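You operate a simulated robot arm through the tools that you are given. There is no shell and no other tool. Be economical: measure what you need, move in short steps, check, and stop when the job is done.

The job below is to be done with a simulated robot arm. You get a single attempt, and the scene is never put back.

Task
Cure the red rack on the blue oven shelf by the chart.
Fine: one run; latch the door and set both knobs before the start; no hand inside; heat off after the run. Set down upright: what you pick out. Where these are worked on the way, their far stop is far enough and under half their travel is too little: blue oven shelf.

It is judged by the outcome, as a careful person would: the job done as asked, and still so three seconds after it is handed in. It fails if anything else is knocked over, pushed out of place, dropped, spilled or broken.

Robot
A 7-joint arm with a four-finger gripper on a trunk, on a base that drives. Base frame: it is fixed to the floor where the robot stands at the start and does not move with it; the origin is under the middle of the robot, x ahead of it, y to its left, z up. Units: m, degrees, N and s.
Its first joint turns from -69.0 to 172.0 degrees. Places, roughly: black latch knob [0.7, 0.2, 1.2]; blue oven shelf [1.1, 0.1, 0.9]; fan box lever [0.9, 0.9, 0.9]; green start button [0.6, 0.4, 0.6]; lens rack [0.5, 1.25, 1]; oven clock display [0.7, 0.3, 0.9]; oven door [0.7, -0.5, 1]; oven fan lever [0.6, 0.3, 0.6]; plate of the blue oven shelf [1, 0.1, 0.9]; red heat knob [0.6, 0.4, 0.8]; vent slide [0.7, -0.5, 0.7]; white time knob [0.6, 0.3, 0.8]. Payload 3.67 kg.
The tool frame sits at the grasp point between the pads (the TCP): z along the fingers, y along the line on which they close. The tips reach 0.028 m beyond it. The gripper opens to 0.112 m. The gripper's body begins 0.073 m behind the TCP.
Orientation is that of the tool frame in the base frame, as [roll, pitch, yaw] about the fixed x, y, z axes, in that order (R = Rz(yaw) Ry(pitch) Rx(roll)). With the fingers straight down and closing along the base's y, the tool's x points along the base's -x, its y along +y and its z along -z.

Tools
- The arm moves only by the tool servo_tool. Its arguments are lists of equal length, an entry for each row: "angular": the turn, a rotation vector about the tool's x, y, z in degrees, a list of three; "offset": the shift along the tool's x, y, z in m, a list of three; "hand": the gripper command, from -1 (shut) to 1 (fully open), values between in proportion. In form: {"angular": [[ax, ay, az], ...], "offset": [[tx, ty, tz], ...], "hand": [hand, ...]}. A call has 1 to 12 rows; each row is the pose to reach, as a shift and turn from the pose commanded when the call began, along the tool's axes at that moment. Each row takes 0.2 s and may step no farther than 0.05 m and 8.6 degrees from the row before; otherwise, or with a gripper value out of range, the whole call is refused. Where a pose cannot be reached the arm comes as near as it can. A force on the tool above 50 N (or 10 N above the force at the start of the call, whichever is more), or a blocked arm, ends the call early, and 0.2 s more pass. Each finger halts on what it meets, pressing with about 30 N; the grip force reading is that of the motor and also rises with nothing between the fingers. The clock runs only during rows and for 0.2 s after the last one: add rows that repeat a pose to give the fingers time. The reply holds the time, the measured pose of the TCP, the force on the tool along the base axes, the opening and the grip force, in the units named above and with some noise, with the torque about the TCP (base axes, N m) and any sound that the robot's microphone picked up.
- Cameras (640 x 400 px; columns grow to the right, rows downward): "scene" is now at [0.1514, 0.0128, 1.4087]; the picture's right is [0.10, -1.00, -0.00], its down [-0.54, -0.05, -0.84] and it looks along [0.84, 0.08, -0.54] (base axes); focal length 214 px, centre (320, 200). "wrist" rides on the gripper at [0.06, -0.018, -0.104] in the tool frame; the picture's right is [0.29, 0.96, 0.00], its down [-0.80, 0.24, -0.55] and it looks along [-0.53, 0.16, 0.83] (tool axes); focal length 234 px, centre (320, 200). There is no depth. A picture from a camera that has moved, and an enlarged one, comes with that camera's place and axes in the base frame and with its lens. The place of the scene camera against the robot may be out by one fixed shift of up to 0.018 m in any direction.
- snapshot(camera): a new picture of that camera. No time passes.
- lift_body(by): slides the trunk up (or, below 0, down) by that many m; the arm and the scene camera ride with it, the base frame stays. It gives what a move gives, with no picture.
- base_move(legs): drives the robot by 1 to 6 legs, each [ahead, turn to the left] in m and degrees, along the robot's own axes; the way and the turn of a leg run together, so that a leg with both is an arc; at most 1.5 m and 180 degrees a leg. The arm and the cameras ride along, it lands a little off, and it stops where it bumps. It gives what a move gives.
- aim_head(pan, tilt): turns the head with the scene camera to pan (to the left, within 86 degrees either way) and tilt (down, from -29 to 69), counted from straight ahead of the robot. It gives what a move gives.
- enlarge(camera, box): a new picture of the part [left, top, right, bottom] of that camera's present view, enlarged. No time passes.
- close_job(): hands the job in; it is judged then, once.

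Go step by step. Nothing tells you exact positions but the pictures and the camera data: compare them with the known pose of the tool, close in by small moves and look again before you grip or let go. The budget is 120 turns and 82 pictures, counting those below and the enlarged ones. Unless the task says otherwise, let go and move clear before handing in, and close with one line.

The tools are called after ">>>" by a JSON object that holds its "api" and its "payload". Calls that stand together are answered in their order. servo_tool: Moves the arm, as the interface text tells. Its arguments: {"type":"object","properties":{"angular":{"type":"array"},"offset":{"type":"array"},"hand":{"type":"array"}},"required":["angular","offset","hand"]} The other tools are called the same way: lift_body (by) slides the trunk up or down; base_move (legs) drives the base; aim_head (pan, tilt) turns the head that bears the scene camera; snapshot (camera) takes a picture; enlarge (camera, box) takes an enlarged picture of a part of a camera's view; close_job () hands the job in.

At the start:

```text
time_s: 0.0
ee_pos: [0.5883, 0.1843, 1.1934]
orientation: [-179.9, 0.0, -179.9]
ft_force: [-0.1, -0.4, 0.8]
torque: [0.03, -0.02, 0.01]
finger_gap: 0.112
finger_force: 0.1
trunk travel left (down, up): [-0.525, 0.315]
robot x, y, heading: [0.002, -0.0021, 0.1]
head pan, tilt: [5.5, 32.8]
```

scene: 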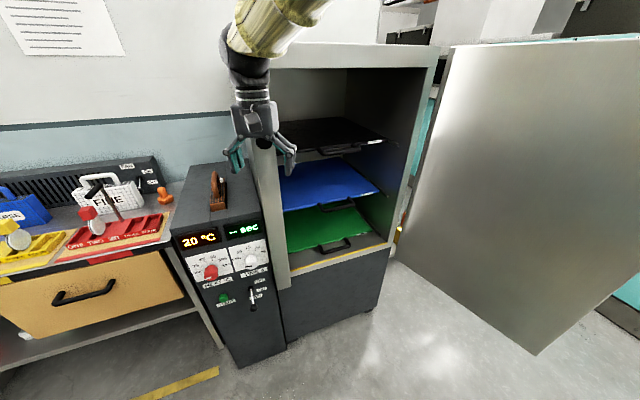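
wrist: 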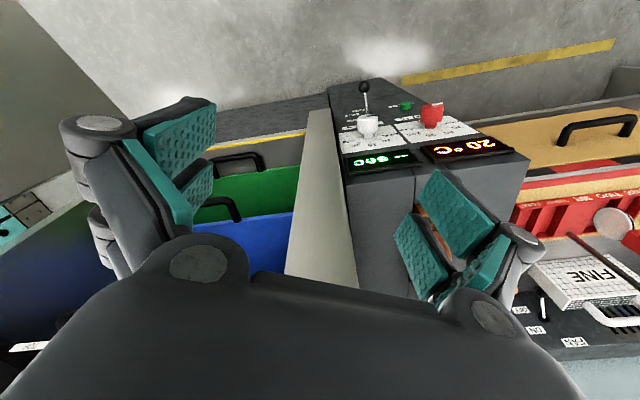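

I see the oven with its door open, a control column with knobs to its left, and a bench with racks further left. The chart is on the wall; I'll enlarge it and the bench first.

>>> {"api": "aim_head", "payload": {"pan": 45, "tilt": 15}}

>>> {"api": "enlarge", "payload": {"camera": "scene", "box": [160, 160, 300, 320]}}

>>> {"api": "snapshot", "payload": {"camera": "scene"}}

```text
time_s: 1.1
ee_pos: [0.5891, 0.1855, 1.1925]
orientation: [180.0, 0.0, -180.0]
ft_force: [-0.4, 0.8, 0.7]
torque: [0.01, 0.0, -0.01]
finger_gap: 0.112
finger_force: 0.0
trunk travel left (down, up): [-0.525, 0.315]
robot x, y, heading: [-0.0032, 0.0002, 0.1]
head pan, tilt: [45.0, 15.0]
```

```text
2.50 times, centred on (230, 240) of scene
camera zoom: at [0.1287, 0.0701, 1.4372], right [0.71, -0.71, 0.0], down [-0.18, -0.18, -0.97], along [0.68, 0.68, -0.26], focal length 536 px, centre (545, 100)
```

zoom: 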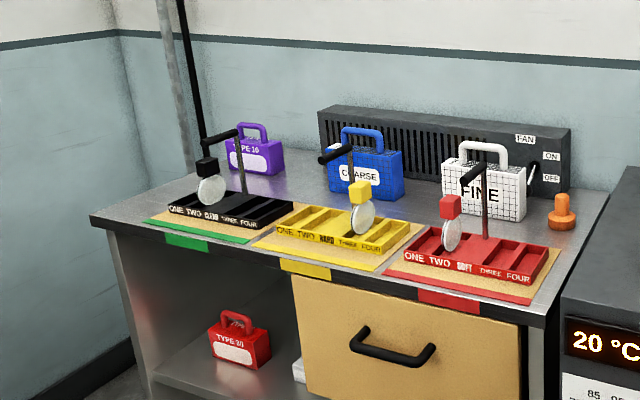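

```text
78 pictures are left
camera scene: at [0.1287, 0.0701, 1.4372], right [0.71, -0.71, 0.0], down [-0.18, -0.18, -0.97], along [0.68, 0.68, -0.26], focal length 214 px, centre (320, 200)
```

scene: 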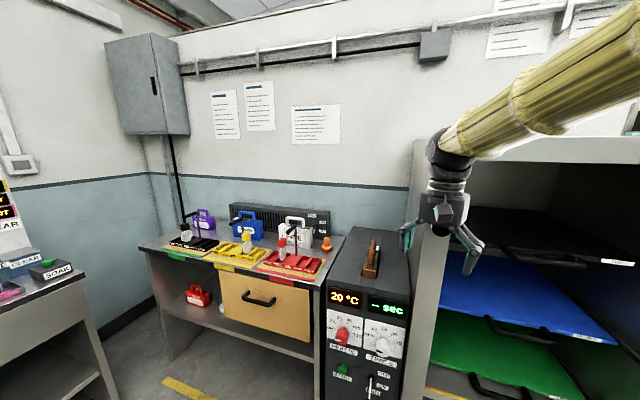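

I see several sheets on the wall; I'll read them enlarged.

>>> {"api": "enlarge", "payload": {"camera": "scene", "box": [205, 75, 280, 145]}}

>>> {"api": "enlarge", "payload": {"camera": "scene", "box": [285, 100, 345, 150]}}

>>> {"api": "enlarge", "payload": {"camera": "scene", "box": [480, 0, 640, 60]}}

>>> {"api": "enlarge", "payload": {"camera": "scene", "box": [315, 280, 415, 400]}}

```text
5.71 times, centred on (242, 110) of scene
camera zoom: at [0.1287, 0.0701, 1.4372], right [0.71, -0.71, 0.0], down [-0.18, -0.18, -0.97], along [0.68, 0.68, -0.26], focal length 1226 px, centre (763, 714)
```

zoom: 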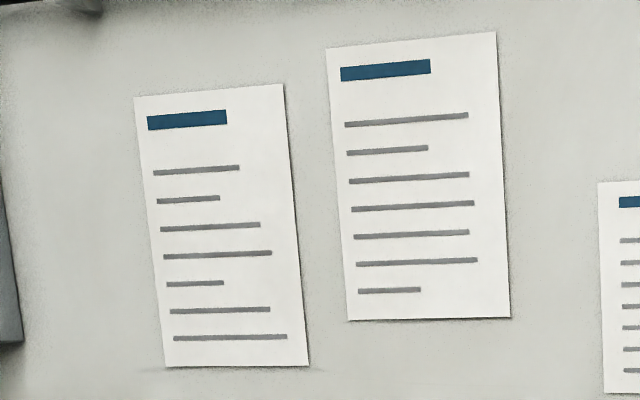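

```text
8.00 times, centred on (315, 125) of scene
camera zoom: at [0.1287, 0.0701, 1.4372], right [0.71, -0.71, 0.0], down [-0.18, -0.18, -0.97], along [0.68, 0.68, -0.26], focal length 1716 px, centre (360, 800)
```

zoom: 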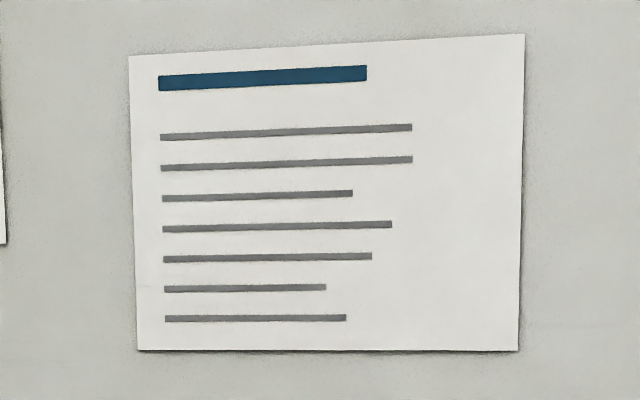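

```text
4.00 times, centred on (560, 30) of scene
camera zoom: at [0.1287, 0.0701, 1.4372], right [0.71, -0.71, 0.0], down [-0.18, -0.18, -0.97], along [0.68, 0.68, -0.26], focal length 858 px, centre (-640, 880)
```

zoom: 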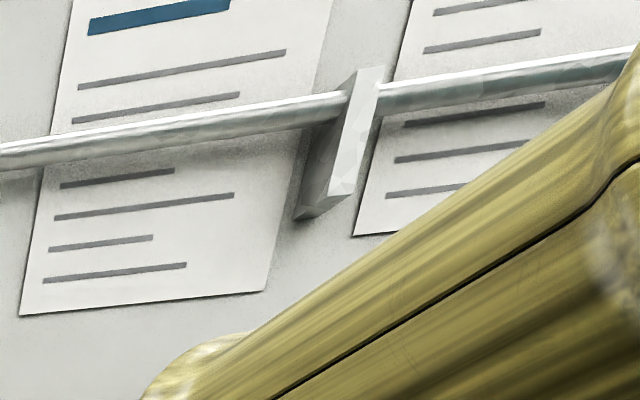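

```text
3.33 times, centred on (365, 340) of scene
camera zoom: at [0.1287, 0.0701, 1.4372], right [0.71, -0.71, 0.0], down [-0.18, -0.18, -0.97], along [0.68, 0.68, -0.26], focal length 715 px, centre (170, -267)
```

zoom: 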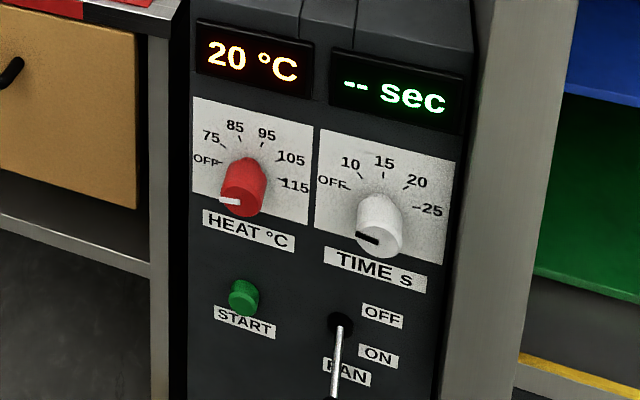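

The wall sheets are dummies. The actual chart must be elsewhere; I'll look left and right.

>>> {"api": "aim_head", "payload": {"pan": 86, "tilt": 15}}

>>> {"api": "snapshot", "payload": {"camera": "scene"}}

>>> {"api": "aim_head", "payload": {"pan": -40, "tilt": 15}}

>>> {"api": "snapshot", "payload": {"camera": "scene"}}

```text
time_s: 2.1
ee_pos: [0.5877, 0.1845, 1.193]
orientation: [180.0, 0.0, -180.0]
ft_force: [0.0, 0.5, 0.1]
torque: [0.01, -0.01, -0.02]
finger_gap: 0.1119
finger_force: 0.2
trunk travel left (down, up): [-0.525, 0.315]
robot x, y, heading: [-0.0007, 0.0029, -0.0]
head pan, tilt: [85.9, 15.0]
```

```text
73 pictures are left
camera scene: at [0.0693, 0.0973, 1.4373], right [1.0, -0.07, 0.0], down [-0.02, -0.26, -0.97], along [0.07, 0.96, -0.26], focal length 214 px, centre (320, 200)
```

scene: 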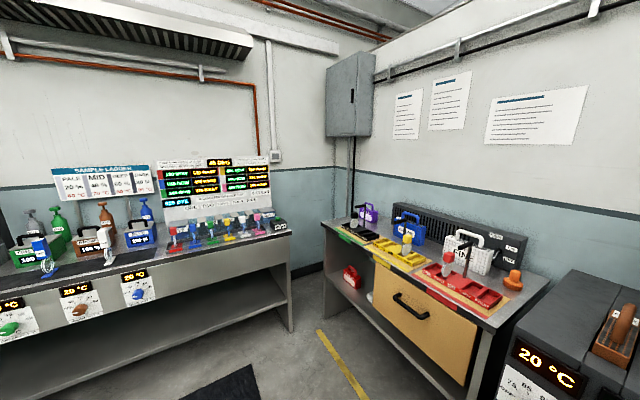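

```text
time_s: 4.2
ee_pos: [0.5881, 0.1855, 1.1928]
orientation: [-180.0, 0.0, -180.0]
ft_force: [-0.2, -0.3, -0.1]
torque: [0.01, 0.01, -0.03]
finger_gap: 0.1119
finger_force: 0.0
trunk travel left (down, up): [-0.525, 0.315]
robot x, y, heading: [0.0019, 0.0019, -0.3]
head pan, tilt: [-40.0, 15.0]
```

```text
72 pictures are left
camera scene: at [0.1342, -0.0559, 1.4372], right [-0.64, -0.77, 0.0], down [-0.2, 0.17, -0.97], along [0.74, -0.62, -0.26], focal length 214 px, centre (320, 200)
```

scene: 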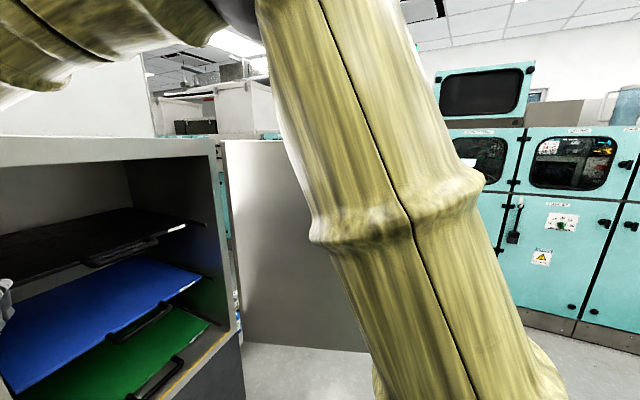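

There are boards over another bench on the left; I'll enlarge those.

>>> {"api": "aim_head", "payload": {"pan": 86, "tilt": 15}}

>>> {"api": "enlarge", "payload": {"camera": "scene", "box": [150, 150, 290, 250]}}

>>> {"api": "enlarge", "payload": {"camera": "scene", "box": [0, 155, 160, 255]}}

>>> {"api": "enlarge", "payload": {"camera": "scene", "box": [330, 195, 550, 335]}}

```text
time_s: 6.3
ee_pos: [0.5884, 0.1852, 1.1916]
orientation: [-179.9, 0.0, -180.0]
ft_force: [0.1, -0.9, -0.1]
torque: [0.01, -0.02, 0.0]
finger_gap: 0.1118
finger_force: 0.0
trunk travel left (down, up): [-0.525, 0.315]
robot x, y, heading: [0.0001, -0.0009, -0.1]
head pan, tilt: [85.9, 15.0]
```

```text
4.00 times, centred on (220, 200) of scene
camera zoom: at [0.0693, 0.0973, 1.4373], right [1.0, -0.07, 0.0], down [-0.02, -0.26, -0.97], along [0.07, 0.96, -0.26], focal length 858 px, centre (720, 200)
```

zoom: 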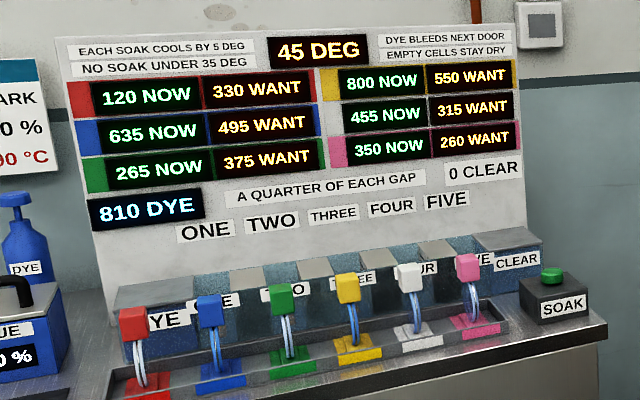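

```text
4.00 times, centred on (80, 205) of scene
camera zoom: at [0.0693, 0.0973, 1.4373], right [1.0, -0.07, 0.0], down [-0.02, -0.26, -0.97], along [0.07, 0.96, -0.26], focal length 858 px, centre (1280, 180)
```

zoom: 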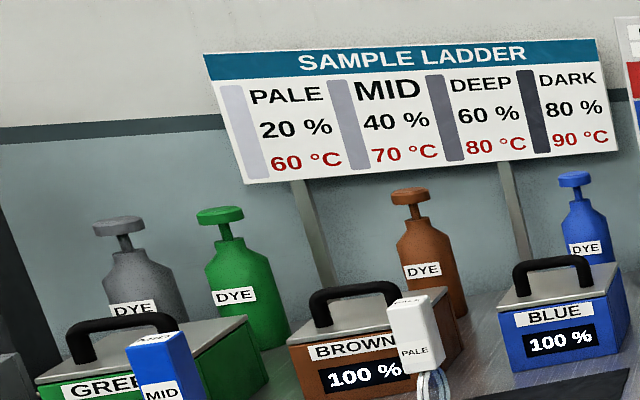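

```text
2.86 times, centred on (440, 265) of scene
camera zoom: at [0.0693, 0.0973, 1.4373], right [1.0, -0.07, 0.0], down [-0.02, -0.26, -0.97], along [0.07, 0.96, -0.26], focal length 613 px, centre (-23, 14)
```

zoom: 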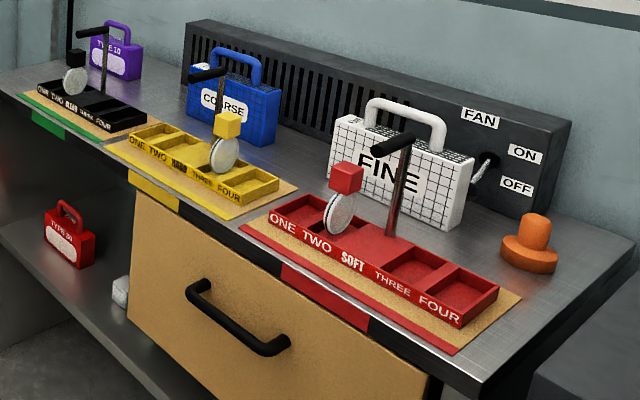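

No cure chart yet; I'll look further right and straight ahead.

>>> {"api": "aim_head", "payload": {"pan": -86, "tilt": 10}}

>>> {"api": "snapshot", "payload": {"camera": "scene"}}

>>> {"api": "aim_head", "payload": {"pan": 5, "tilt": -10}}

>>> {"api": "snapshot", "payload": {"camera": "scene"}}

```text
time_s: 8.9
ee_pos: [0.5874, 0.1835, 1.1935]
orientation: [-179.9, 0.1, 180.0]
ft_force: [-0.5, -0.1, -0.3]
torque: [-0.01, -0.02, -0.01]
finger_gap: 0.1122
finger_force: 0.0
trunk travel left (down, up): [-0.525, 0.315]
robot x, y, heading: [0.0012, 0.0007, -0.1]
head pan, tilt: [-85.9, 10.0]
```

```text
68 pictures are left
camera scene: at [0.0692, -0.0886, 1.4454], right [-1.0, -0.07, 0.0], down [-0.01, 0.17, -0.98], along [0.07, -0.98, -0.17], focal length 214 px, centre (320, 200)
```

scene: 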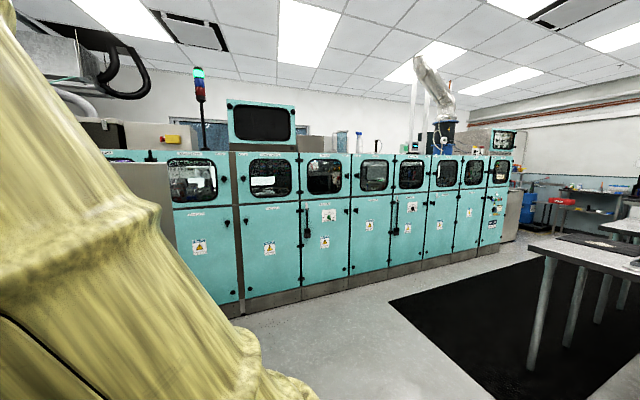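

```text
time_s: 10.5
ee_pos: [0.5884, 0.1853, 1.1929]
orientation: [180.0, 0.0, -180.0]
ft_force: [-0.2, 0.9, -0.2]
torque: [0.03, 0.04, 0.03]
finger_gap: 0.112
finger_force: 0.1
trunk travel left (down, up): [-0.525, 0.315]
robot x, y, heading: [-0.0011, -0.0021, 0.0]
head pan, tilt: [5.0, -10.0]
```

```text
67 pictures are left
camera scene: at [0.1466, 0.0114, 1.4766], right [0.09, -1.0, 0.0], down [0.17, 0.02, -0.98], along [0.98, 0.09, 0.17], focal length 214 px, centre (320, 200)
```

scene: 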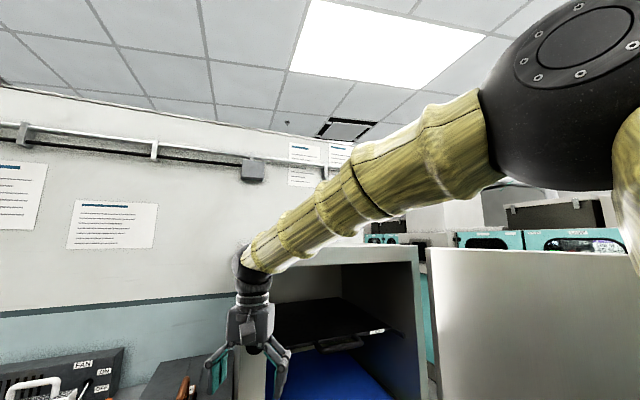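

No chart in view; the likely place is the outer face of the open door (seen once shut). I'll look closely at the oven front and shelf now.

>>> {"api": "aim_head", "payload": {"pan": 0, "tilt": 35}}

>>> {"api": "enlarge", "payload": {"camera": "scene", "box": [140, 40, 460, 340]}}

>>> {"api": "enlarge", "payload": {"camera": "scene", "box": [240, 130, 400, 250]}}

```text
time_s: 11.7
ee_pos: [0.5881, 0.1852, 1.1936]
orientation: [-179.9, -0.1, -180.0]
ft_force: [-0.9, 0.0, -0.3]
torque: [-0.02, -0.01, 0.0]
finger_gap: 0.112
finger_force: 0.0
trunk travel left (down, up): [-0.525, 0.315]
robot x, y, heading: [0.0004, 0.0008, -0.2]
head pan, tilt: [0.0, 35.0]
```

```text
1.33 times, centred on (300, 190) of scene
camera zoom: at [0.1507, 0.0042, 1.4053], right [0.0, -1.0, 0.0], down [-0.57, 0.0, -0.82], along [0.82, 0.0, -0.57], focal length 286 px, centre (347, 213)
```

zoom: 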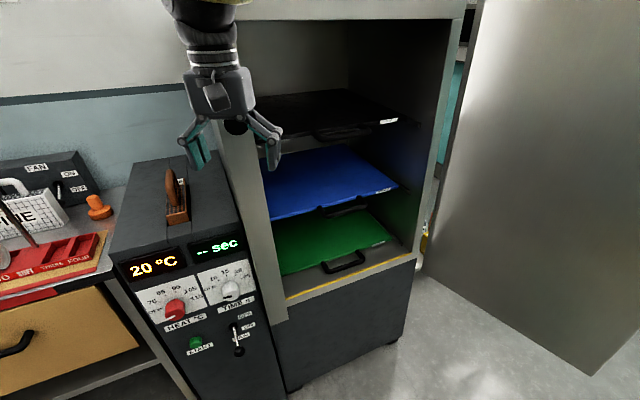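

```text
3.33 times, centred on (320, 190) of scene
camera zoom: at [0.1507, 0.0042, 1.4053], right [0.0, -1.0, 0.0], down [-0.57, 0.0, -0.82], along [0.82, 0.0, -0.57], focal length 715 px, centre (320, 233)
```

zoom: 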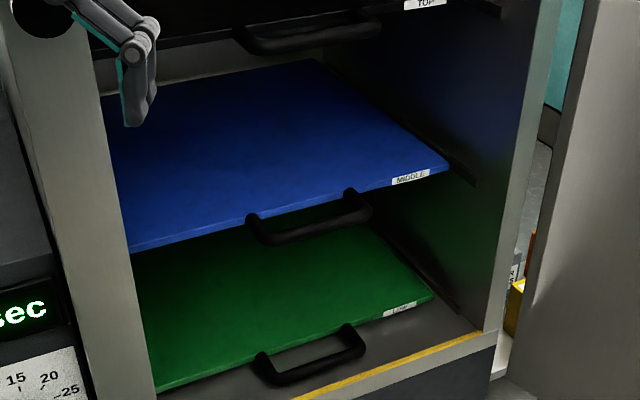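

The oven is yawed about −25°, with the blue shelf in the middle and its handle near (0.91, 0.01, 0.88). I'll bring the gripper in front of it, first turning it about its axis.

>>> {"api": "servo_tool", "payload": {"angular": [[0, 0, 8.2], [0, 0, 16.4], [0, 0, 24.6], [0, 0, 32.8], [0, 0, 41], [0, 0, 49], [0, 0, 57], [0, 0, 65]], "offset": [[0.005, -0.035, 0.01], [0.01, -0.07, 0.03], [0.015, -0.105, 0.05], [0.02, -0.14, 0.07], [0.025, -0.175, 0.09], [0.03, -0.21, 0.11], [0.035, -0.25, 0.13], [0.04, -0.285, 0.15]], "hand": [1, 1, 1, 1, 1, 1, 1, 1]}}

```text
time_s: 13.5
ee_pos: [0.5482, -0.1011, 1.0415]
orientation: [-179.9, 0.0, 114.9]
ft_force: [-0.9, -0.1, 0.6]
torque: [0.03, 0.0, -0.03]
finger_gap: 0.1118
finger_force: 0.0
trunk travel left (down, up): [-0.525, 0.315]
robot x, y, heading: [0.0001, -0.0018, -0.1]
head pan, tilt: [0.0, 35.0]
```

Now pitch the tool to horizontal, pointing into the oven.

>>> {"api": "servo_tool", "payload": {"angular": [[-8.2, 0, 0], [-16.4, 0, 0], [-24.6, 0, 0], [-32.8, 0, 0], [-41, 0, 0], [-49.2, 0, 0], [-57.4, 0, 0], [-65.6, 0, 0], [-73.8, 0, 0], [-82, 0, 0], [-90, 0, 0]], "offset": [[0, 0, 0.01], [0, 0, 0.02], [0, 0, 0.03], [0, 0, 0.04], [0, 0, 0.05], [0, 0, 0.06], [0, 0, 0.07], [0, 0, 0.08], [0, 0, 0.09], [0, 0, 0.1], [0, 0, 0.12]], "hand": [1, 1, 1, 1, 1, 1, 1, 1, 1, 1, 1]}}

>>> {"api": "snapshot", "payload": {"camera": "scene"}}

>>> {"api": "snapshot", "payload": {"camera": "wrist"}}

```text
time_s: 15.9
ee_pos: [0.6477, -0.1089, 1.0766]
orientation: [98.1, -2.0, 115.6]
ft_force: [0.2, -0.5, -0.3]
torque: [0.02, 0.02, 0.02]
finger_gap: 0.1118
finger_force: 0.1
out of reach, approached as far as the arm can: row 5, 6, 7, 8, 9, 10, 11
trunk travel left (down, up): [-0.525, 0.315]
robot x, y, heading: [0.0016, -0.0028, 0.2]
head pan, tilt: [0.0, 35.0]
```

```text
64 pictures are left
camera scene: at [0.1521, 0.0023, 1.405], right [0.0, -1.0, 0.0], down [-0.57, 0.0, -0.82], along [0.82, 0.0, -0.57], focal length 214 px, centre (320, 200)
```

scene: 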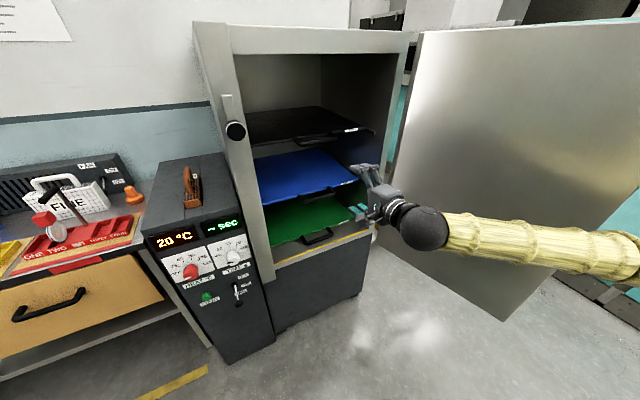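

```text
63 pictures are left
camera wrist: at [0.5281, -0.1002, 1.0756], right [0.01, 0.29, 0.96], down [-0.12, -0.95, 0.29], along [0.99, -0.11, 0.02], focal length 234 px, centre (320, 200)
```

wrist: 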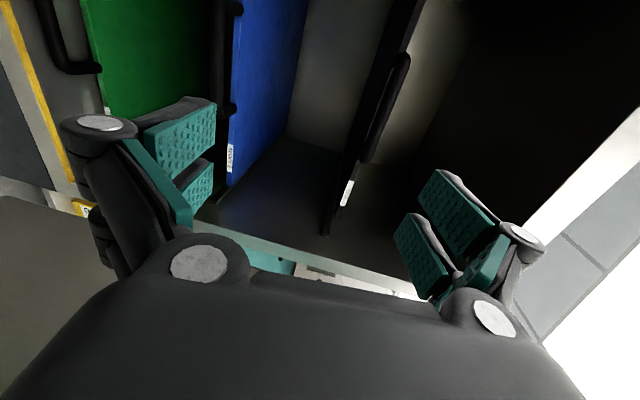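

The arm can't go low enough horizontally, so I'll lower the trunk and look again.

>>> {"api": "lift_body", "payload": {"by": -0.19}}

>>> {"api": "snapshot", "payload": {"camera": "wrist"}}

>>> {"api": "enlarge", "payload": {"camera": "scene", "box": [220, 90, 460, 290]}}

```text
time_s: 17.9
ee_pos: [0.6467, -0.1068, 0.888]
orientation: [98.1, -1.7, 115.7]
ft_force: [0.4, -0.1, -0.1]
torque: [-0.01, -0.04, 0.01]
finger_gap: 0.112
finger_force: 0.1
trunk travel left (down, up): [-0.335, 0.505]
robot x, y, heading: [0.0013, 0.0004, -0.1]
head pan, tilt: [0.0, 35.0]
```

```text
62 pictures are left
camera wrist: at [0.5268, -0.0987, 0.8867], right [0.01, 0.29, 0.96], down [-0.12, -0.95, 0.29], along [0.99, -0.11, 0.03], focal length 234 px, centre (320, 200)
```

wrist: 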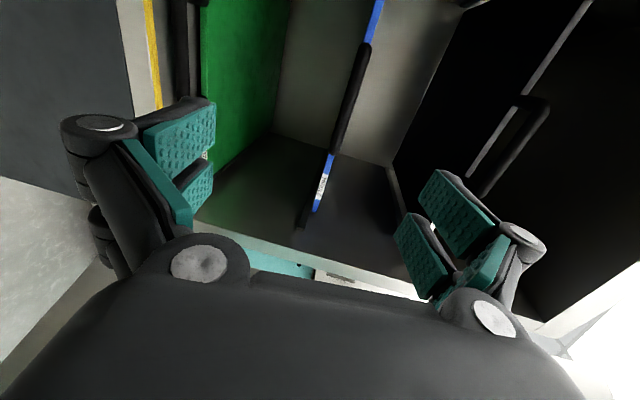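

```text
2.00 times, centred on (340, 190) of scene
camera zoom: at [0.1505, 0.0038, 1.2153], right [0.0, -1.0, 0.0], down [-0.57, 0.0, -0.82], along [0.82, 0.0, -0.57], focal length 429 px, centre (280, 220)
```

zoom: 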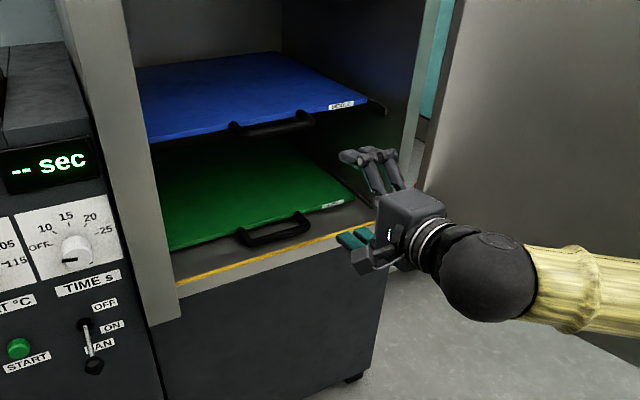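

Both views agree the blue handle bar is centred at about (0.878, 0.013, 0.903). I'll approach part way and check.

>>> {"api": "servo_tool", "payload": {"angular": [[0, 0, 0], [0, 0, 0], [0, 0, 0], [0, 0, 0]], "offset": [[0.002, 0.015, 0.04], [0.004, 0.03, 0.08], [0.006, 0.04, 0.12], [0.008, 0.05, 0.16]], "hand": [0.5, 0.3, 0.1, 0]}}

>>> {"api": "snapshot", "payload": {"camera": "wrist"}}

```text
time_s: 18.9
ee_pos: [0.7934, -0.0274, 0.9166]
orientation: [98.0, -1.8, 115.5]
ft_force: [-0.1, 0.3, 0.2]
torque: [0.01, 0.0, -0.04]
finger_gap: 0.0561
finger_force: 0.2
trunk travel left (down, up): [-0.335, 0.505]
robot x, y, heading: [0.0006, 0.0012, -0.0]
head pan, tilt: [0.0, 35.0]
```

```text
60 pictures are left
camera wrist: at [0.6729, -0.02, 0.9148], right [0.01, 0.29, 0.96], down [-0.12, -0.95, 0.29], along [0.99, -0.11, 0.03], focal length 234 px, centre (320, 200)
```

wrist: 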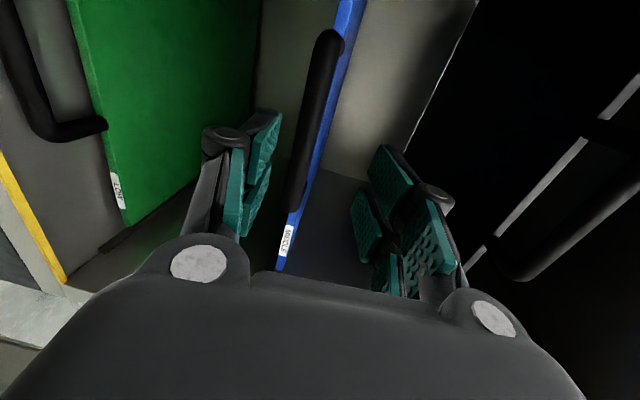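

Aligned; advancing 0.093 m and closing on the bar.

>>> {"api": "servo_tool", "payload": {"angular": [[0, 0, 0], [0, 0, 0], [0, 0, 0], [0, 0, 0], [0, 0, 0], [0, 0, 0]], "offset": [[0, -0.002, 0.03], [0, -0.002, 0.06], [0, -0.002, 0.092], [0, -0.002, 0.092], [0, -0.002, 0.092], [0, -0.002, 0.092]], "hand": [0, 0, 0, -0.5, -1, -1]}}

>>> {"api": "snapshot", "payload": {"camera": "wrist"}}

```text
time_s: 20.4
ee_pos: [0.8738, 0.0119, 0.8917]
orientation: [98.9, -1.7, 115.6]
ft_force: [-2.1, -1.6, -12.8]
torque: [-2.21, -1.12, 0.1]
finger_gap: 0.0182
finger_force: 44.9
trunk travel left (down, up): [-0.335, 0.505]
robot x, y, heading: [-0.0005, -0.0002, 0.1]
head pan, tilt: [0.0, 35.0]
stopped in row 6: the force on the tool passed its limit at 52 N (the readings are from after the stop); the commanded pose is now the measured one
```

```text
59 pictures are left
camera wrist: at [0.7545, 0.0191, 0.8921], right [0.02, 0.3, 0.95], down [-0.11, -0.95, 0.3], along [0.99, -0.11, 0.02], focal length 234 px, centre (320, 200)
```

wrist: 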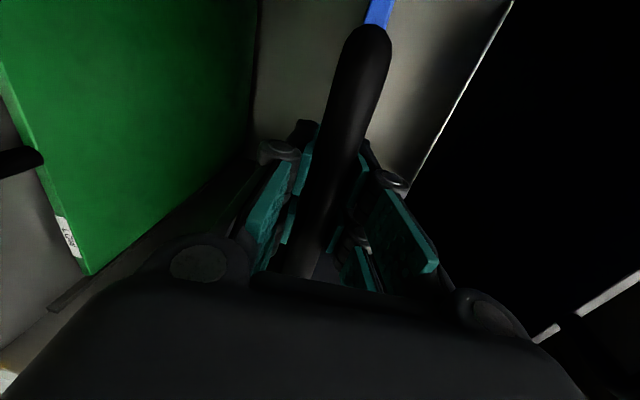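

Gripped at 0.018 m. Now pull the shelf straight out along the oven's normal.

>>> {"api": "servo_tool", "payload": {"angular": [[0, 0, 0], [0, 0, 0], [0, 0, 0], [0, 0, 0], [0, 0, 0]], "offset": [[0.0003, -0.004, -0.025], [0.0006, -0.008, -0.05], [0.001, -0.0116, -0.075], [0.0013, -0.0155, -0.099], [0.0016, -0.0194, -0.123]], "hand": [-1, -1, -1, -1, -1]}}

>>> {"api": "snapshot", "payload": {"camera": "scene"}}

```text
time_s: 21.6
ee_pos: [0.7637, -0.0445, 0.8928]
orientation: [98.5, -2.0, 115.5]
ft_force: [6.6, -17.2, -14.2]
torque: [-1.8, -0.91, 1.45]
finger_gap: 0.0182
finger_force: 45.3
trunk travel left (down, up): [-0.335, 0.505]
robot x, y, heading: [-0.0015, 0.0022, 0.1]
head pan, tilt: [0.0, 35.0]
```

```text
58 pictures are left
camera scene: at [0.1523, 0.002, 1.215], right [0.0, -1.0, 0.0], down [-0.57, 0.0, -0.82], along [0.82, 0.0, -0.57], focal length 214 px, centre (320, 200)
```

scene: 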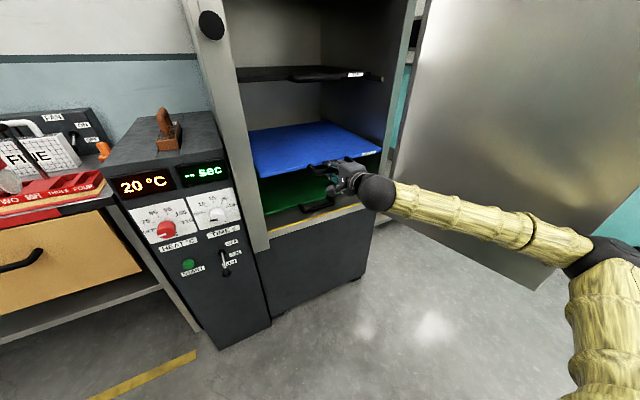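

The shelf slides out. Continue, angled slightly more to the right to relieve the side load.

>>> {"api": "servo_tool", "payload": {"angular": [[0, 0, 0], [0, 0, 0], [0, 0, 0], [0, 0, 0], [0, 0, 0]], "offset": [[-0.004, -0.004, -0.025], [-0.006, -0.008, -0.05], [-0.0075, -0.0116, -0.075], [-0.009, -0.0155, -0.099], [-0.0105, -0.0194, -0.123]], "hand": [-1, -1, -1, -1, -1]}}

```text
time_s: 22.9
ee_pos: [0.6513, -0.1024, 0.8921]
orientation: [98.5, -1.6, 115.8]
ft_force: [-18.1, 31.2, -15.5]
torque: [-1.88, -1.07, 0.23]
finger_gap: 0.0173
finger_force: 44.6
trunk travel left (down, up): [-0.335, 0.505]
robot x, y, heading: [-0.0014, 0.0008, 0.1]
head pan, tilt: [0.0, 35.0]
```

>>> {"api": "servo_tool", "payload": {"angular": [[0, 0, 0], [0, 0, 0], [0, 0, 0]], "offset": [[0.005, -0.004, -0.025], [0.005, -0.008, -0.05], [0.005, -0.0116, -0.075]], "hand": [-1, -1, -1]}}

>>> {"api": "snapshot", "payload": {"camera": "scene"}}

```text
time_s: 23.5
ee_pos: [0.6455, -0.1144, 0.8927]
orientation: [99.0, -2.0, 116.1]
ft_force: [-3.2, 1.5, -10.5]
torque: [-1.84, -0.99, 1.21]
finger_gap: 0.0173
finger_force: 44.6
out of reach, approached as far as the arm can: row 1, 2, 3
trunk travel left (down, up): [-0.335, 0.505]
robot x, y, heading: [0.0028, 0.0013, 0.0]
head pan, tilt: [0.0, 35.0]
stopped in row 3: the force on the tool passed its limit at 68 N (the readings are from after the stop); the commanded pose is now the measured one
```

```text
57 pictures are left
camera scene: at [0.1506, 0.0041, 1.2155], right [0.0, -1.0, 0.0], down [-0.57, 0.0, -0.82], along [0.82, 0.0, -0.57], focal length 214 px, centre (320, 200)
```

scene: 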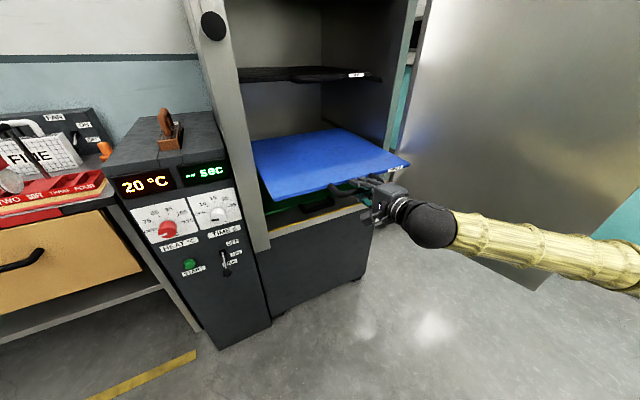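

The shelf is out about 0.26 m. I'll open the fingers and back the base away to clear the handle.

>>> {"api": "servo_tool", "payload": {"angular": [[0, 0, 0], [0, 0, 0], [0, 0, 0]], "offset": [[0, 0, 0], [0, 0, 0], [0, 0, 0]], "hand": [0, 0.2, 0.2]}}

>>> {"api": "base_move", "payload": {"legs": [[-0.2, 0]]}}

>>> {"api": "aim_head", "payload": {"pan": 20, "tilt": 30}}

>>> {"api": "snapshot", "payload": {"camera": "scene"}}

```text
time_s: 24.3
ee_pos: [0.645, -0.1162, 0.894]
orientation: [98.8, -2.0, 116.0]
ft_force: [0.2, 0.2, -0.4]
torque: [0.01, 0.0, -0.03]
finger_gap: 0.0669
finger_force: 0.0
trunk travel left (down, up): [-0.335, 0.505]
robot x, y, heading: [-0.0015, 0.0007, 0.0]
head pan, tilt: [0.0, 35.0]
```

```text
time_s: 25.9
ee_pos: [0.4428, -0.1183, 0.8938]
orientation: [98.8, -2.0, 115.8]
ft_force: [-0.2, -0.4, 0.9]
torque: [0.01, 0.0, 0.02]
finger_gap: 0.0673
finger_force: 0.0
trunk travel left (down, up): [-0.335, 0.505]
robot x, y, heading: [-0.2014, 0.0025, 0.0]
head pan, tilt: [0.0, 35.0]
```

```text
time_s: 26.7
ee_pos: [0.4427, -0.1179, 0.8931]
orientation: [98.7, -2.0, 115.8]
ft_force: [-0.4, 0.6, 0.0]
torque: [0.03, -0.02, 0.05]
finger_gap: 0.0672
finger_force: 0.1
trunk travel left (down, up): [-0.335, 0.505]
robot x, y, heading: [-0.2035, 0.0006, -0.5]
head pan, tilt: [20.0, 30.0]
```

```text
56 pictures are left
camera scene: at [-0.0546, 0.0345, 1.223], right [0.34, -0.94, 0.0], down [-0.47, -0.17, -0.87], along [0.81, 0.29, -0.5], focal length 214 px, centre (320, 200)
```

scene: 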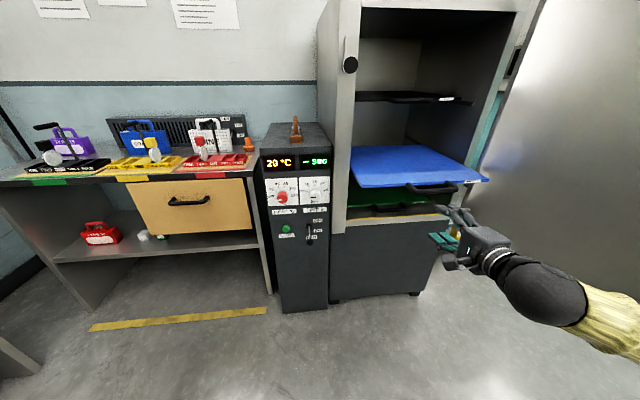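

Shelf stays out. Now study the red rack from here.

>>> {"api": "enlarge", "payload": {"camera": "scene", "box": [150, 100, 270, 190]}}

>>> {"api": "enlarge", "payload": {"camera": "scene", "box": [10, 100, 130, 190]}}

```text
4.44 times, centred on (210, 145) of scene
camera zoom: at [-0.0546, 0.0345, 1.223], right [0.34, -0.94, 0.0], down [-0.47, -0.17, -0.87], along [0.81, 0.29, -0.5], focal length 953 px, centre (809, 444)
```

zoom: 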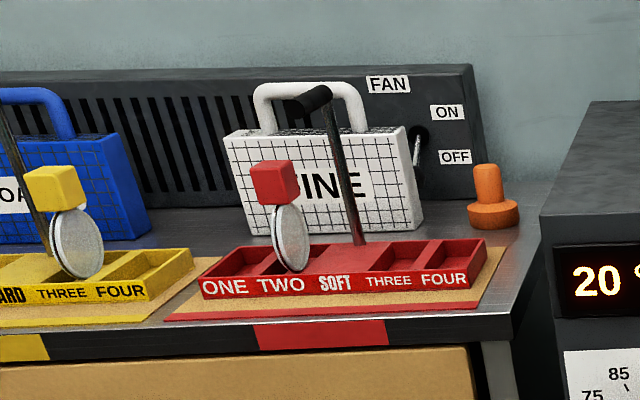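

```text
4.44 times, centred on (70, 145) of scene
camera zoom: at [-0.0546, 0.0345, 1.223], right [0.34, -0.94, 0.0], down [-0.47, -0.17, -0.87], along [0.81, 0.29, -0.5], focal length 953 px, centre (1431, 444)
```

zoom: 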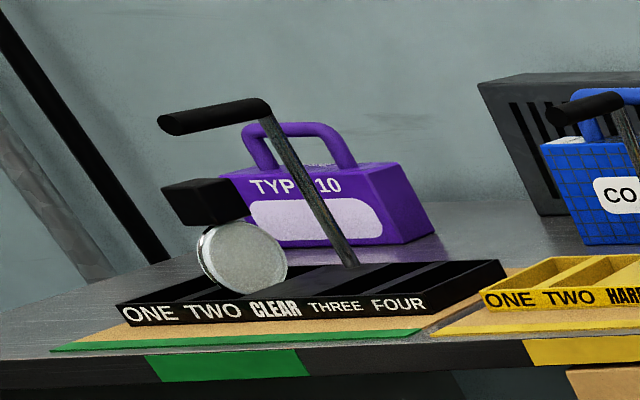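

All racks carry handles; the red rack's post foot is near (0.714, 0.82) with the grip bar at z≈1.055 pointing outward. I'll raise the trunk and turn the tool down.

>>> {"api": "lift_body", "payload": {"by": 0.38}}

>>> {"api": "servo_tool", "payload": {"angular": [[8.1, 0, 0], [16.2, 0, 0], [24.3, 0, 0], [32.4, 0, 0], [40.5, 0, 0], [48.6, 0, 0], [56.7, 0, 0], [64.8, 0, 0], [72.9, 0, 0], [81.2, 0, 0]], "offset": [[0, 0, 0], [0, 0, 0], [0, 0, 0], [0, 0, 0], [0, 0, 0], [0, 0, 0], [0, 0, 0], [0, 0, 0], [0, 0, 0], [0, 0, 0]], "hand": [0.2, 0.2, 0.2, 0.2, 0.2, 0.2, 0.2, 0.2, 0.2, 0.2]}}

```text
time_s: 30.4
ee_pos: [0.4424, -0.1175, 1.2735]
orientation: [98.7, -2.0, 115.9]
ft_force: [-0.2, 0.4, 0.2]
torque: [-0.03, -0.01, 0.0]
finger_gap: 0.0674
finger_force: 0.0
trunk travel left (down, up): [-0.715, 0.125]
robot x, y, heading: [-0.2012, 0.0031, -0.1]
head pan, tilt: [20.0, 30.0]
```

```text
time_s: 32.6
ee_pos: [0.4439, -0.1162, 1.2742]
orientation: [-179.9, -1.8, 115.9]
ft_force: [-0.3, 0.3, -0.4]
torque: [-0.06, -0.02, -0.01]
finger_gap: 0.0674
finger_force: 0.0
trunk travel left (down, up): [-0.715, 0.125]
robot x, y, heading: [-0.2021, 0.0048, -0.4]
head pan, tilt: [20.0, 30.0]
```

Drive toward the bench with the arm high.

>>> {"api": "base_move", "payload": {"legs": [[0, 40], [0.35, 0], [0, -8]]}}

>>> {"api": "aim_head", "payload": {"pan": 15, "tilt": 35}}

>>> {"api": "snapshot", "payload": {"camera": "scene"}}

```text
time_s: 37.3
ee_pos: [0.6721, 0.4669, 1.2742]
orientation: [-180.0, -2.0, 148.0]
ft_force: [0.1, 0.1, 0.9]
torque: [0.02, 0.01, 0.02]
finger_gap: 0.0671
finger_force: 0.1
trunk travel left (down, up): [-0.715, 0.125]
robot x, y, heading: [0.0603, 0.222, 32.3]
head pan, tilt: [20.0, 30.0]
```

```text
time_s: 38.0
ee_pos: [0.6734, 0.4689, 1.2733]
orientation: [-179.9, -1.9, 147.9]
ft_force: [-0.2, 0.4, -0.3]
torque: [0.04, 0.03, -0.02]
finger_gap: 0.0673
finger_force: 0.0
trunk travel left (down, up): [-0.715, 0.125]
robot x, y, heading: [0.0643, 0.2211, 31.9]
head pan, tilt: [15.0, 35.0]
```

```text
53 pictures are left
camera scene: at [0.179, 0.3203, 1.5953], right [0.73, -0.68, 0.0], down [-0.39, -0.42, -0.82], along [0.56, 0.6, -0.57], focal length 214 px, centre (320, 200)
```

scene: 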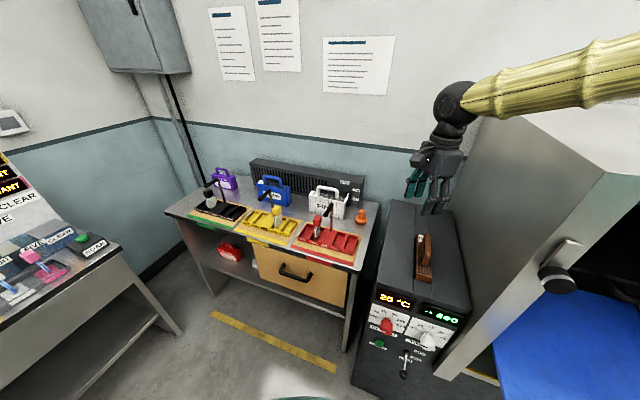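

Now move above the red rack's grip bar, turning the fingers to close along the wall direction.

>>> {"api": "servo_tool", "payload": {"angular": [[0, 0, -7.4], [0, 0, -14.8], [0, 0, -22.1], [0, 0, -29.5], [0, 0, -36.9], [0, 0, -44.3], [0, 0, -51.6], [0, 0, -59]], "offset": [[0.02, 0.036, 0.008], [0.041, 0.072, 0.015], [0.062, 0.109, 0.022], [0.083, 0.145, 0.03], [0.103, 0.181, 0.04], [0.124, 0.217, 0.05], [0.145, 0.253, 0.06], [0.1655, 0.29, 0.065]], "hand": [0.2, 0.2, 0.2, 0.2, 0.2, 0.2, 0.2, 0.2]}}

>>> {"api": "servo_tool", "payload": {"angular": [[0, -1.0, 0]], "offset": [[0, 0, 0]], "hand": [0.2]}}

>>> {"api": "snapshot", "payload": {"camera": "wrist"}}

>>> {"api": "snapshot", "payload": {"camera": "scene"}}

```text
time_s: 39.8
ee_pos: [0.6838, 0.8062, 1.2138]
orientation: [178.5, -1.0, -153.0]
ft_force: [0.5, 0.6, -0.5]
torque: [-0.08, 0.0, -0.01]
finger_gap: 0.0671
finger_force: 0.2
trunk travel left (down, up): [-0.715, 0.125]
robot x, y, heading: [0.0643, 0.2281, 31.9]
head pan, tilt: [15.0, 35.0]
```

```text
time_s: 40.2
ee_pos: [0.6822, 0.8062, 1.2139]
orientation: [178.3, -0.2, -152.8]
ft_force: [-0.8, 0.8, 0.3]
torque: [-0.03, -0.01, -0.01]
finger_gap: 0.0673
finger_force: 0.1
trunk travel left (down, up): [-0.715, 0.125]
robot x, y, heading: [0.0615, 0.2244, 32.0]
head pan, tilt: [15.0, 35.0]
```

```text
52 pictures are left
camera wrist: at [0.6395, 0.7591, 1.317], right [-0.69, 0.72, 0.03], down [0.61, 0.56, 0.56], along [0.39, 0.4, -0.83], focal length 234 px, centre (320, 200)
```

wrist: 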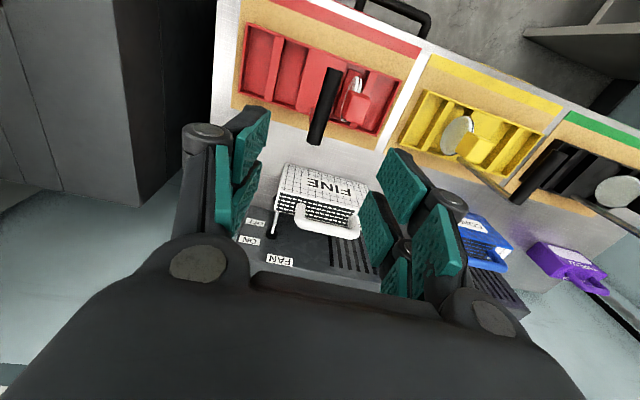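

```text
51 pictures are left
camera scene: at [0.1786, 0.3221, 1.5952], right [0.73, -0.68, 0.0], down [-0.39, -0.42, -0.82], along [0.56, 0.6, -0.57], focal length 214 px, centre (320, 200)
```

scene: 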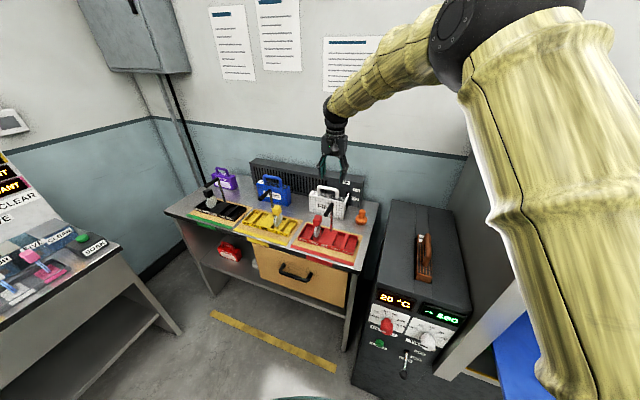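

The wrist view confirms the bar from about (0.646, 0.788) to (0.707, 0.825) under the hand. Descend in two stages with a narrower opening.

>>> {"api": "servo_tool", "payload": {"angular": [[1.7, 0, 0], [1.7, 0, 0], [1.7, 0, 0]], "offset": [[-0.006, 0.003, 0.04], [-0.006, 0.003, 0.075], [-0.006, 0.003, 0.1]], "hand": [0, -0.05, -0.05]}}

>>> {"api": "snapshot", "payload": {"camera": "wrist"}}

>>> {"api": "enlarge", "payload": {"camera": "scene", "box": [270, 140, 390, 270]}}

```text
time_s: 41.0
ee_pos: [0.6878, 0.8114, 1.1125]
orientation: [-179.8, 0.0, -153.0]
ft_force: [0.5, -0.7, 0.0]
torque: [-0.02, -0.01, 0.02]
finger_gap: 0.053
finger_force: 0.0
trunk travel left (down, up): [-0.715, 0.125]
robot x, y, heading: [0.0598, 0.228, 32.2]
head pan, tilt: [15.0, 35.0]
```

```text
50 pictures are left
camera wrist: at [0.6428, 0.7689, 1.217], right [-0.69, 0.72, 0.0], down [0.6, 0.58, 0.55], along [0.4, 0.38, -0.83], focal length 234 px, centre (320, 200)
```

wrist: 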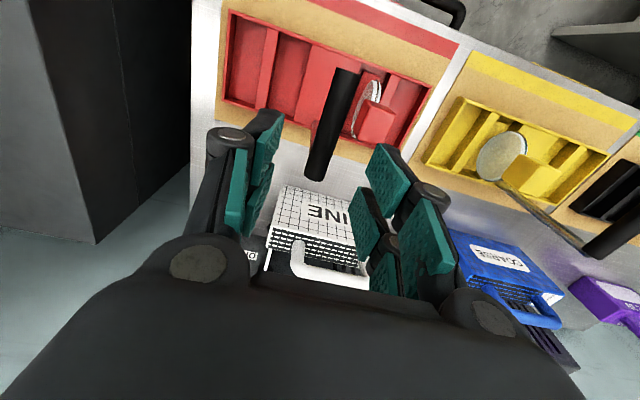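

```text
3.08 times, centred on (330, 205) of scene
camera zoom: at [0.1795, 0.3218, 1.5952], right [0.73, -0.68, 0.0], down [-0.39, -0.42, -0.82], along [0.56, 0.6, -0.57], focal length 660 px, centre (289, 185)
```

zoom: 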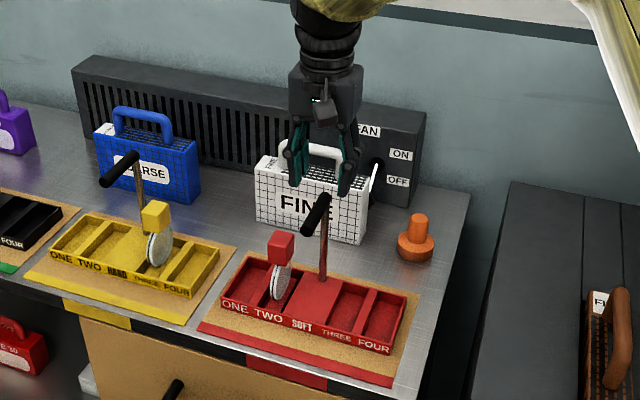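

Lined up. Descend to the bar and grip.

>>> {"api": "servo_tool", "payload": {"angular": [[0, 0, 0], [0, 0, 0], [0, 0, 0], [0, 0, 0], [0, 0, 0]], "offset": [[0, 0.001, 0.03], [0, 0.001, 0.057], [0, 0.001, 0.057], [0, 0.001, 0.057], [0, 0.001, 0.057]], "hand": [-0.05, -0.05, -0.6, -1, -1]}}

>>> {"api": "snapshot", "payload": {"camera": "wrist"}}

```text
time_s: 42.2
ee_pos: [0.6867, 0.8131, 1.0565]
orientation: [180.0, 0.0, -152.9]
ft_force: [-0.3, -1.6, 2.3]
torque: [-0.09, 0.18, -0.17]
finger_gap: 0.0174
finger_force: 30.2
trunk travel left (down, up): [-0.715, 0.125]
robot x, y, heading: [0.0633, 0.2261, 32.0]
head pan, tilt: [15.0, 35.0]
```

```text
48 pictures are left
camera wrist: at [0.6415, 0.7692, 1.1611], right [-0.69, 0.72, 0.0], down [0.6, 0.58, 0.55], along [0.4, 0.38, -0.83], focal length 234 px, centre (320, 200)
```

wrist: 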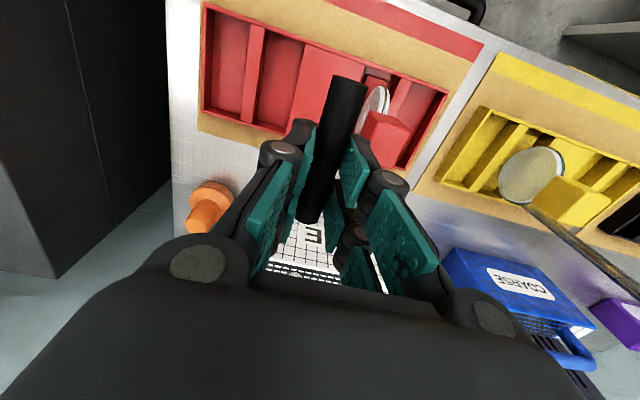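

Gripped at 0.017 m. Lift gently straight up.

>>> {"api": "servo_tool", "payload": {"angular": [[0, 0, 0], [0, 0, 0], [0, 0, 0], [0, 0, 0], [0, 0, 0], [0, 0, 0]], "offset": [[0, 0, -0.01], [0, 0, -0.025], [0, 0, -0.05], [0, 0, -0.08], [0, 0, -0.115], [0, 0, -0.15]], "hand": [-1, -1, -1, -1, -1, -1]}}

>>> {"api": "snapshot", "payload": {"camera": "scene"}}

>>> {"api": "snapshot", "payload": {"camera": "wrist"}}

```text
time_s: 43.8
ee_pos: [0.7025, 0.7999, 1.1765]
orientation: [179.4, -2.9, -154.4]
ft_force: [-0.7, -0.8, -4.2]
torque: [-0.01, -0.07, 0.0]
finger_gap: 0.0172
finger_force: 29.5
trunk travel left (down, up): [-0.715, 0.125]
robot x, y, heading: [0.0659, 0.2244, 32.1]
head pan, tilt: [15.0, 35.0]
stopped in row 6: the arm was blocked; the commanded pose is now the measured one
```

```text
47 pictures are left
camera scene: at [0.1796, 0.3207, 1.5952], right [0.73, -0.68, 0.0], down [-0.39, -0.42, -0.82], along [0.56, 0.6, -0.57], focal length 214 px, centre (320, 200)
```

scene: 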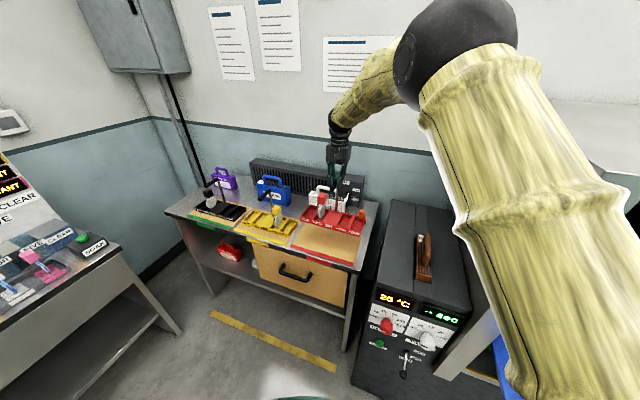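

```text
46 pictures are left
camera wrist: at [0.6618, 0.7588, 1.2834], right [-0.67, 0.74, 0.02], down [0.64, 0.57, 0.52], along [0.37, 0.36, -0.86], focal length 234 px, centre (320, 200)
```

wrist: 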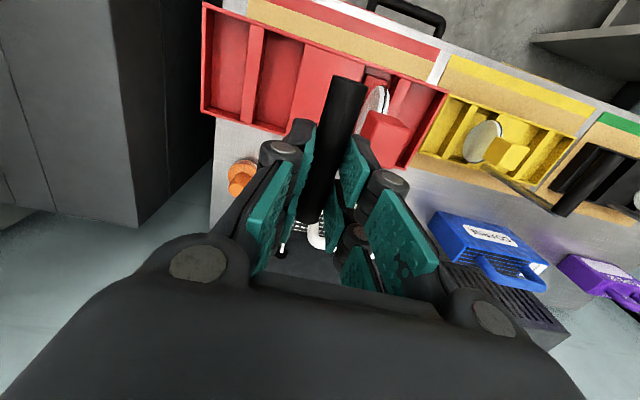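

The rack is lifted level. The arm reports blocked at this height, so I'll use the trunk a little and back the base off to carry the rack clear.

>>> {"api": "lift_body", "payload": {"by": 0.06}}

>>> {"api": "base_move", "payload": {"legs": [[-0.22, 0]]}}

>>> {"api": "servo_tool", "payload": {"angular": [[0, 0, 0], [0, 0, 0], [0, 0, 0]], "offset": [[0.03, 0, 0], [0.07, 0, 0], [0.11, 0, 0]], "hand": [-1, -1, -1]}}

>>> {"api": "snapshot", "payload": {"camera": "scene"}}

```text
time_s: 44.8
ee_pos: [0.7012, 0.8007, 1.2375]
orientation: [179.5, -2.7, -154.4]
ft_force: [1.0, 0.2, -3.4]
torque: [-0.04, -0.09, -0.01]
finger_gap: 0.0175
finger_force: 30.2
trunk travel left (down, up): [-0.775, 0.065]
robot x, y, heading: [0.0653, 0.2255, 32.2]
head pan, tilt: [15.0, 35.0]
```

```text
time_s: 46.5
ee_pos: [0.514, 0.6821, 1.2383]
orientation: [179.4, -2.6, -154.6]
ft_force: [-0.9, 0.6, -3.6]
torque: [0.02, -0.1, -0.02]
finger_gap: 0.0174
finger_force: 29.8
trunk travel left (down, up): [-0.775, 0.065]
robot x, y, heading: [-0.1222, 0.1078, 32.1]
head pan, tilt: [15.0, 35.0]
```

```text
time_s: 47.4
ee_pos: [0.4176, 0.616, 1.1589]
orientation: [179.1, -11.2, -156.3]
ft_force: [-0.1, -0.6, -3.2]
torque: [0.03, -0.2, 0.01]
finger_gap: 0.0176
finger_force: 30.0
trunk travel left (down, up): [-0.775, 0.065]
robot x, y, heading: [-0.1234, 0.1059, 32.3]
head pan, tilt: [15.0, 35.0]
stopped in row 3: the arm was blocked; the commanded pose is now the measured one
```

```text
45 pictures are left
camera scene: at [-0.0084, 0.2018, 1.6554], right [0.73, -0.68, 0.0], down [-0.39, -0.42, -0.82], along [0.56, 0.6, -0.57], focal length 214 px, centre (320, 200)
```

scene: 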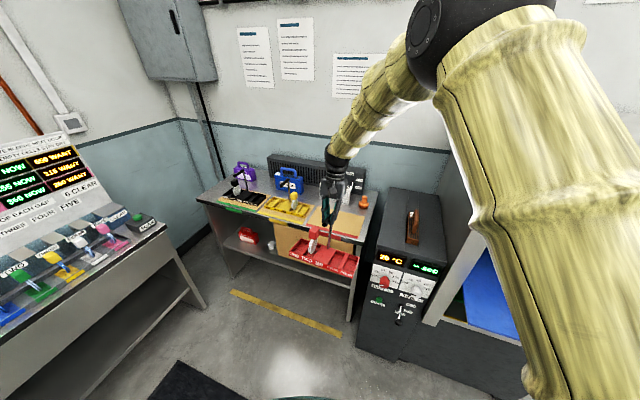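

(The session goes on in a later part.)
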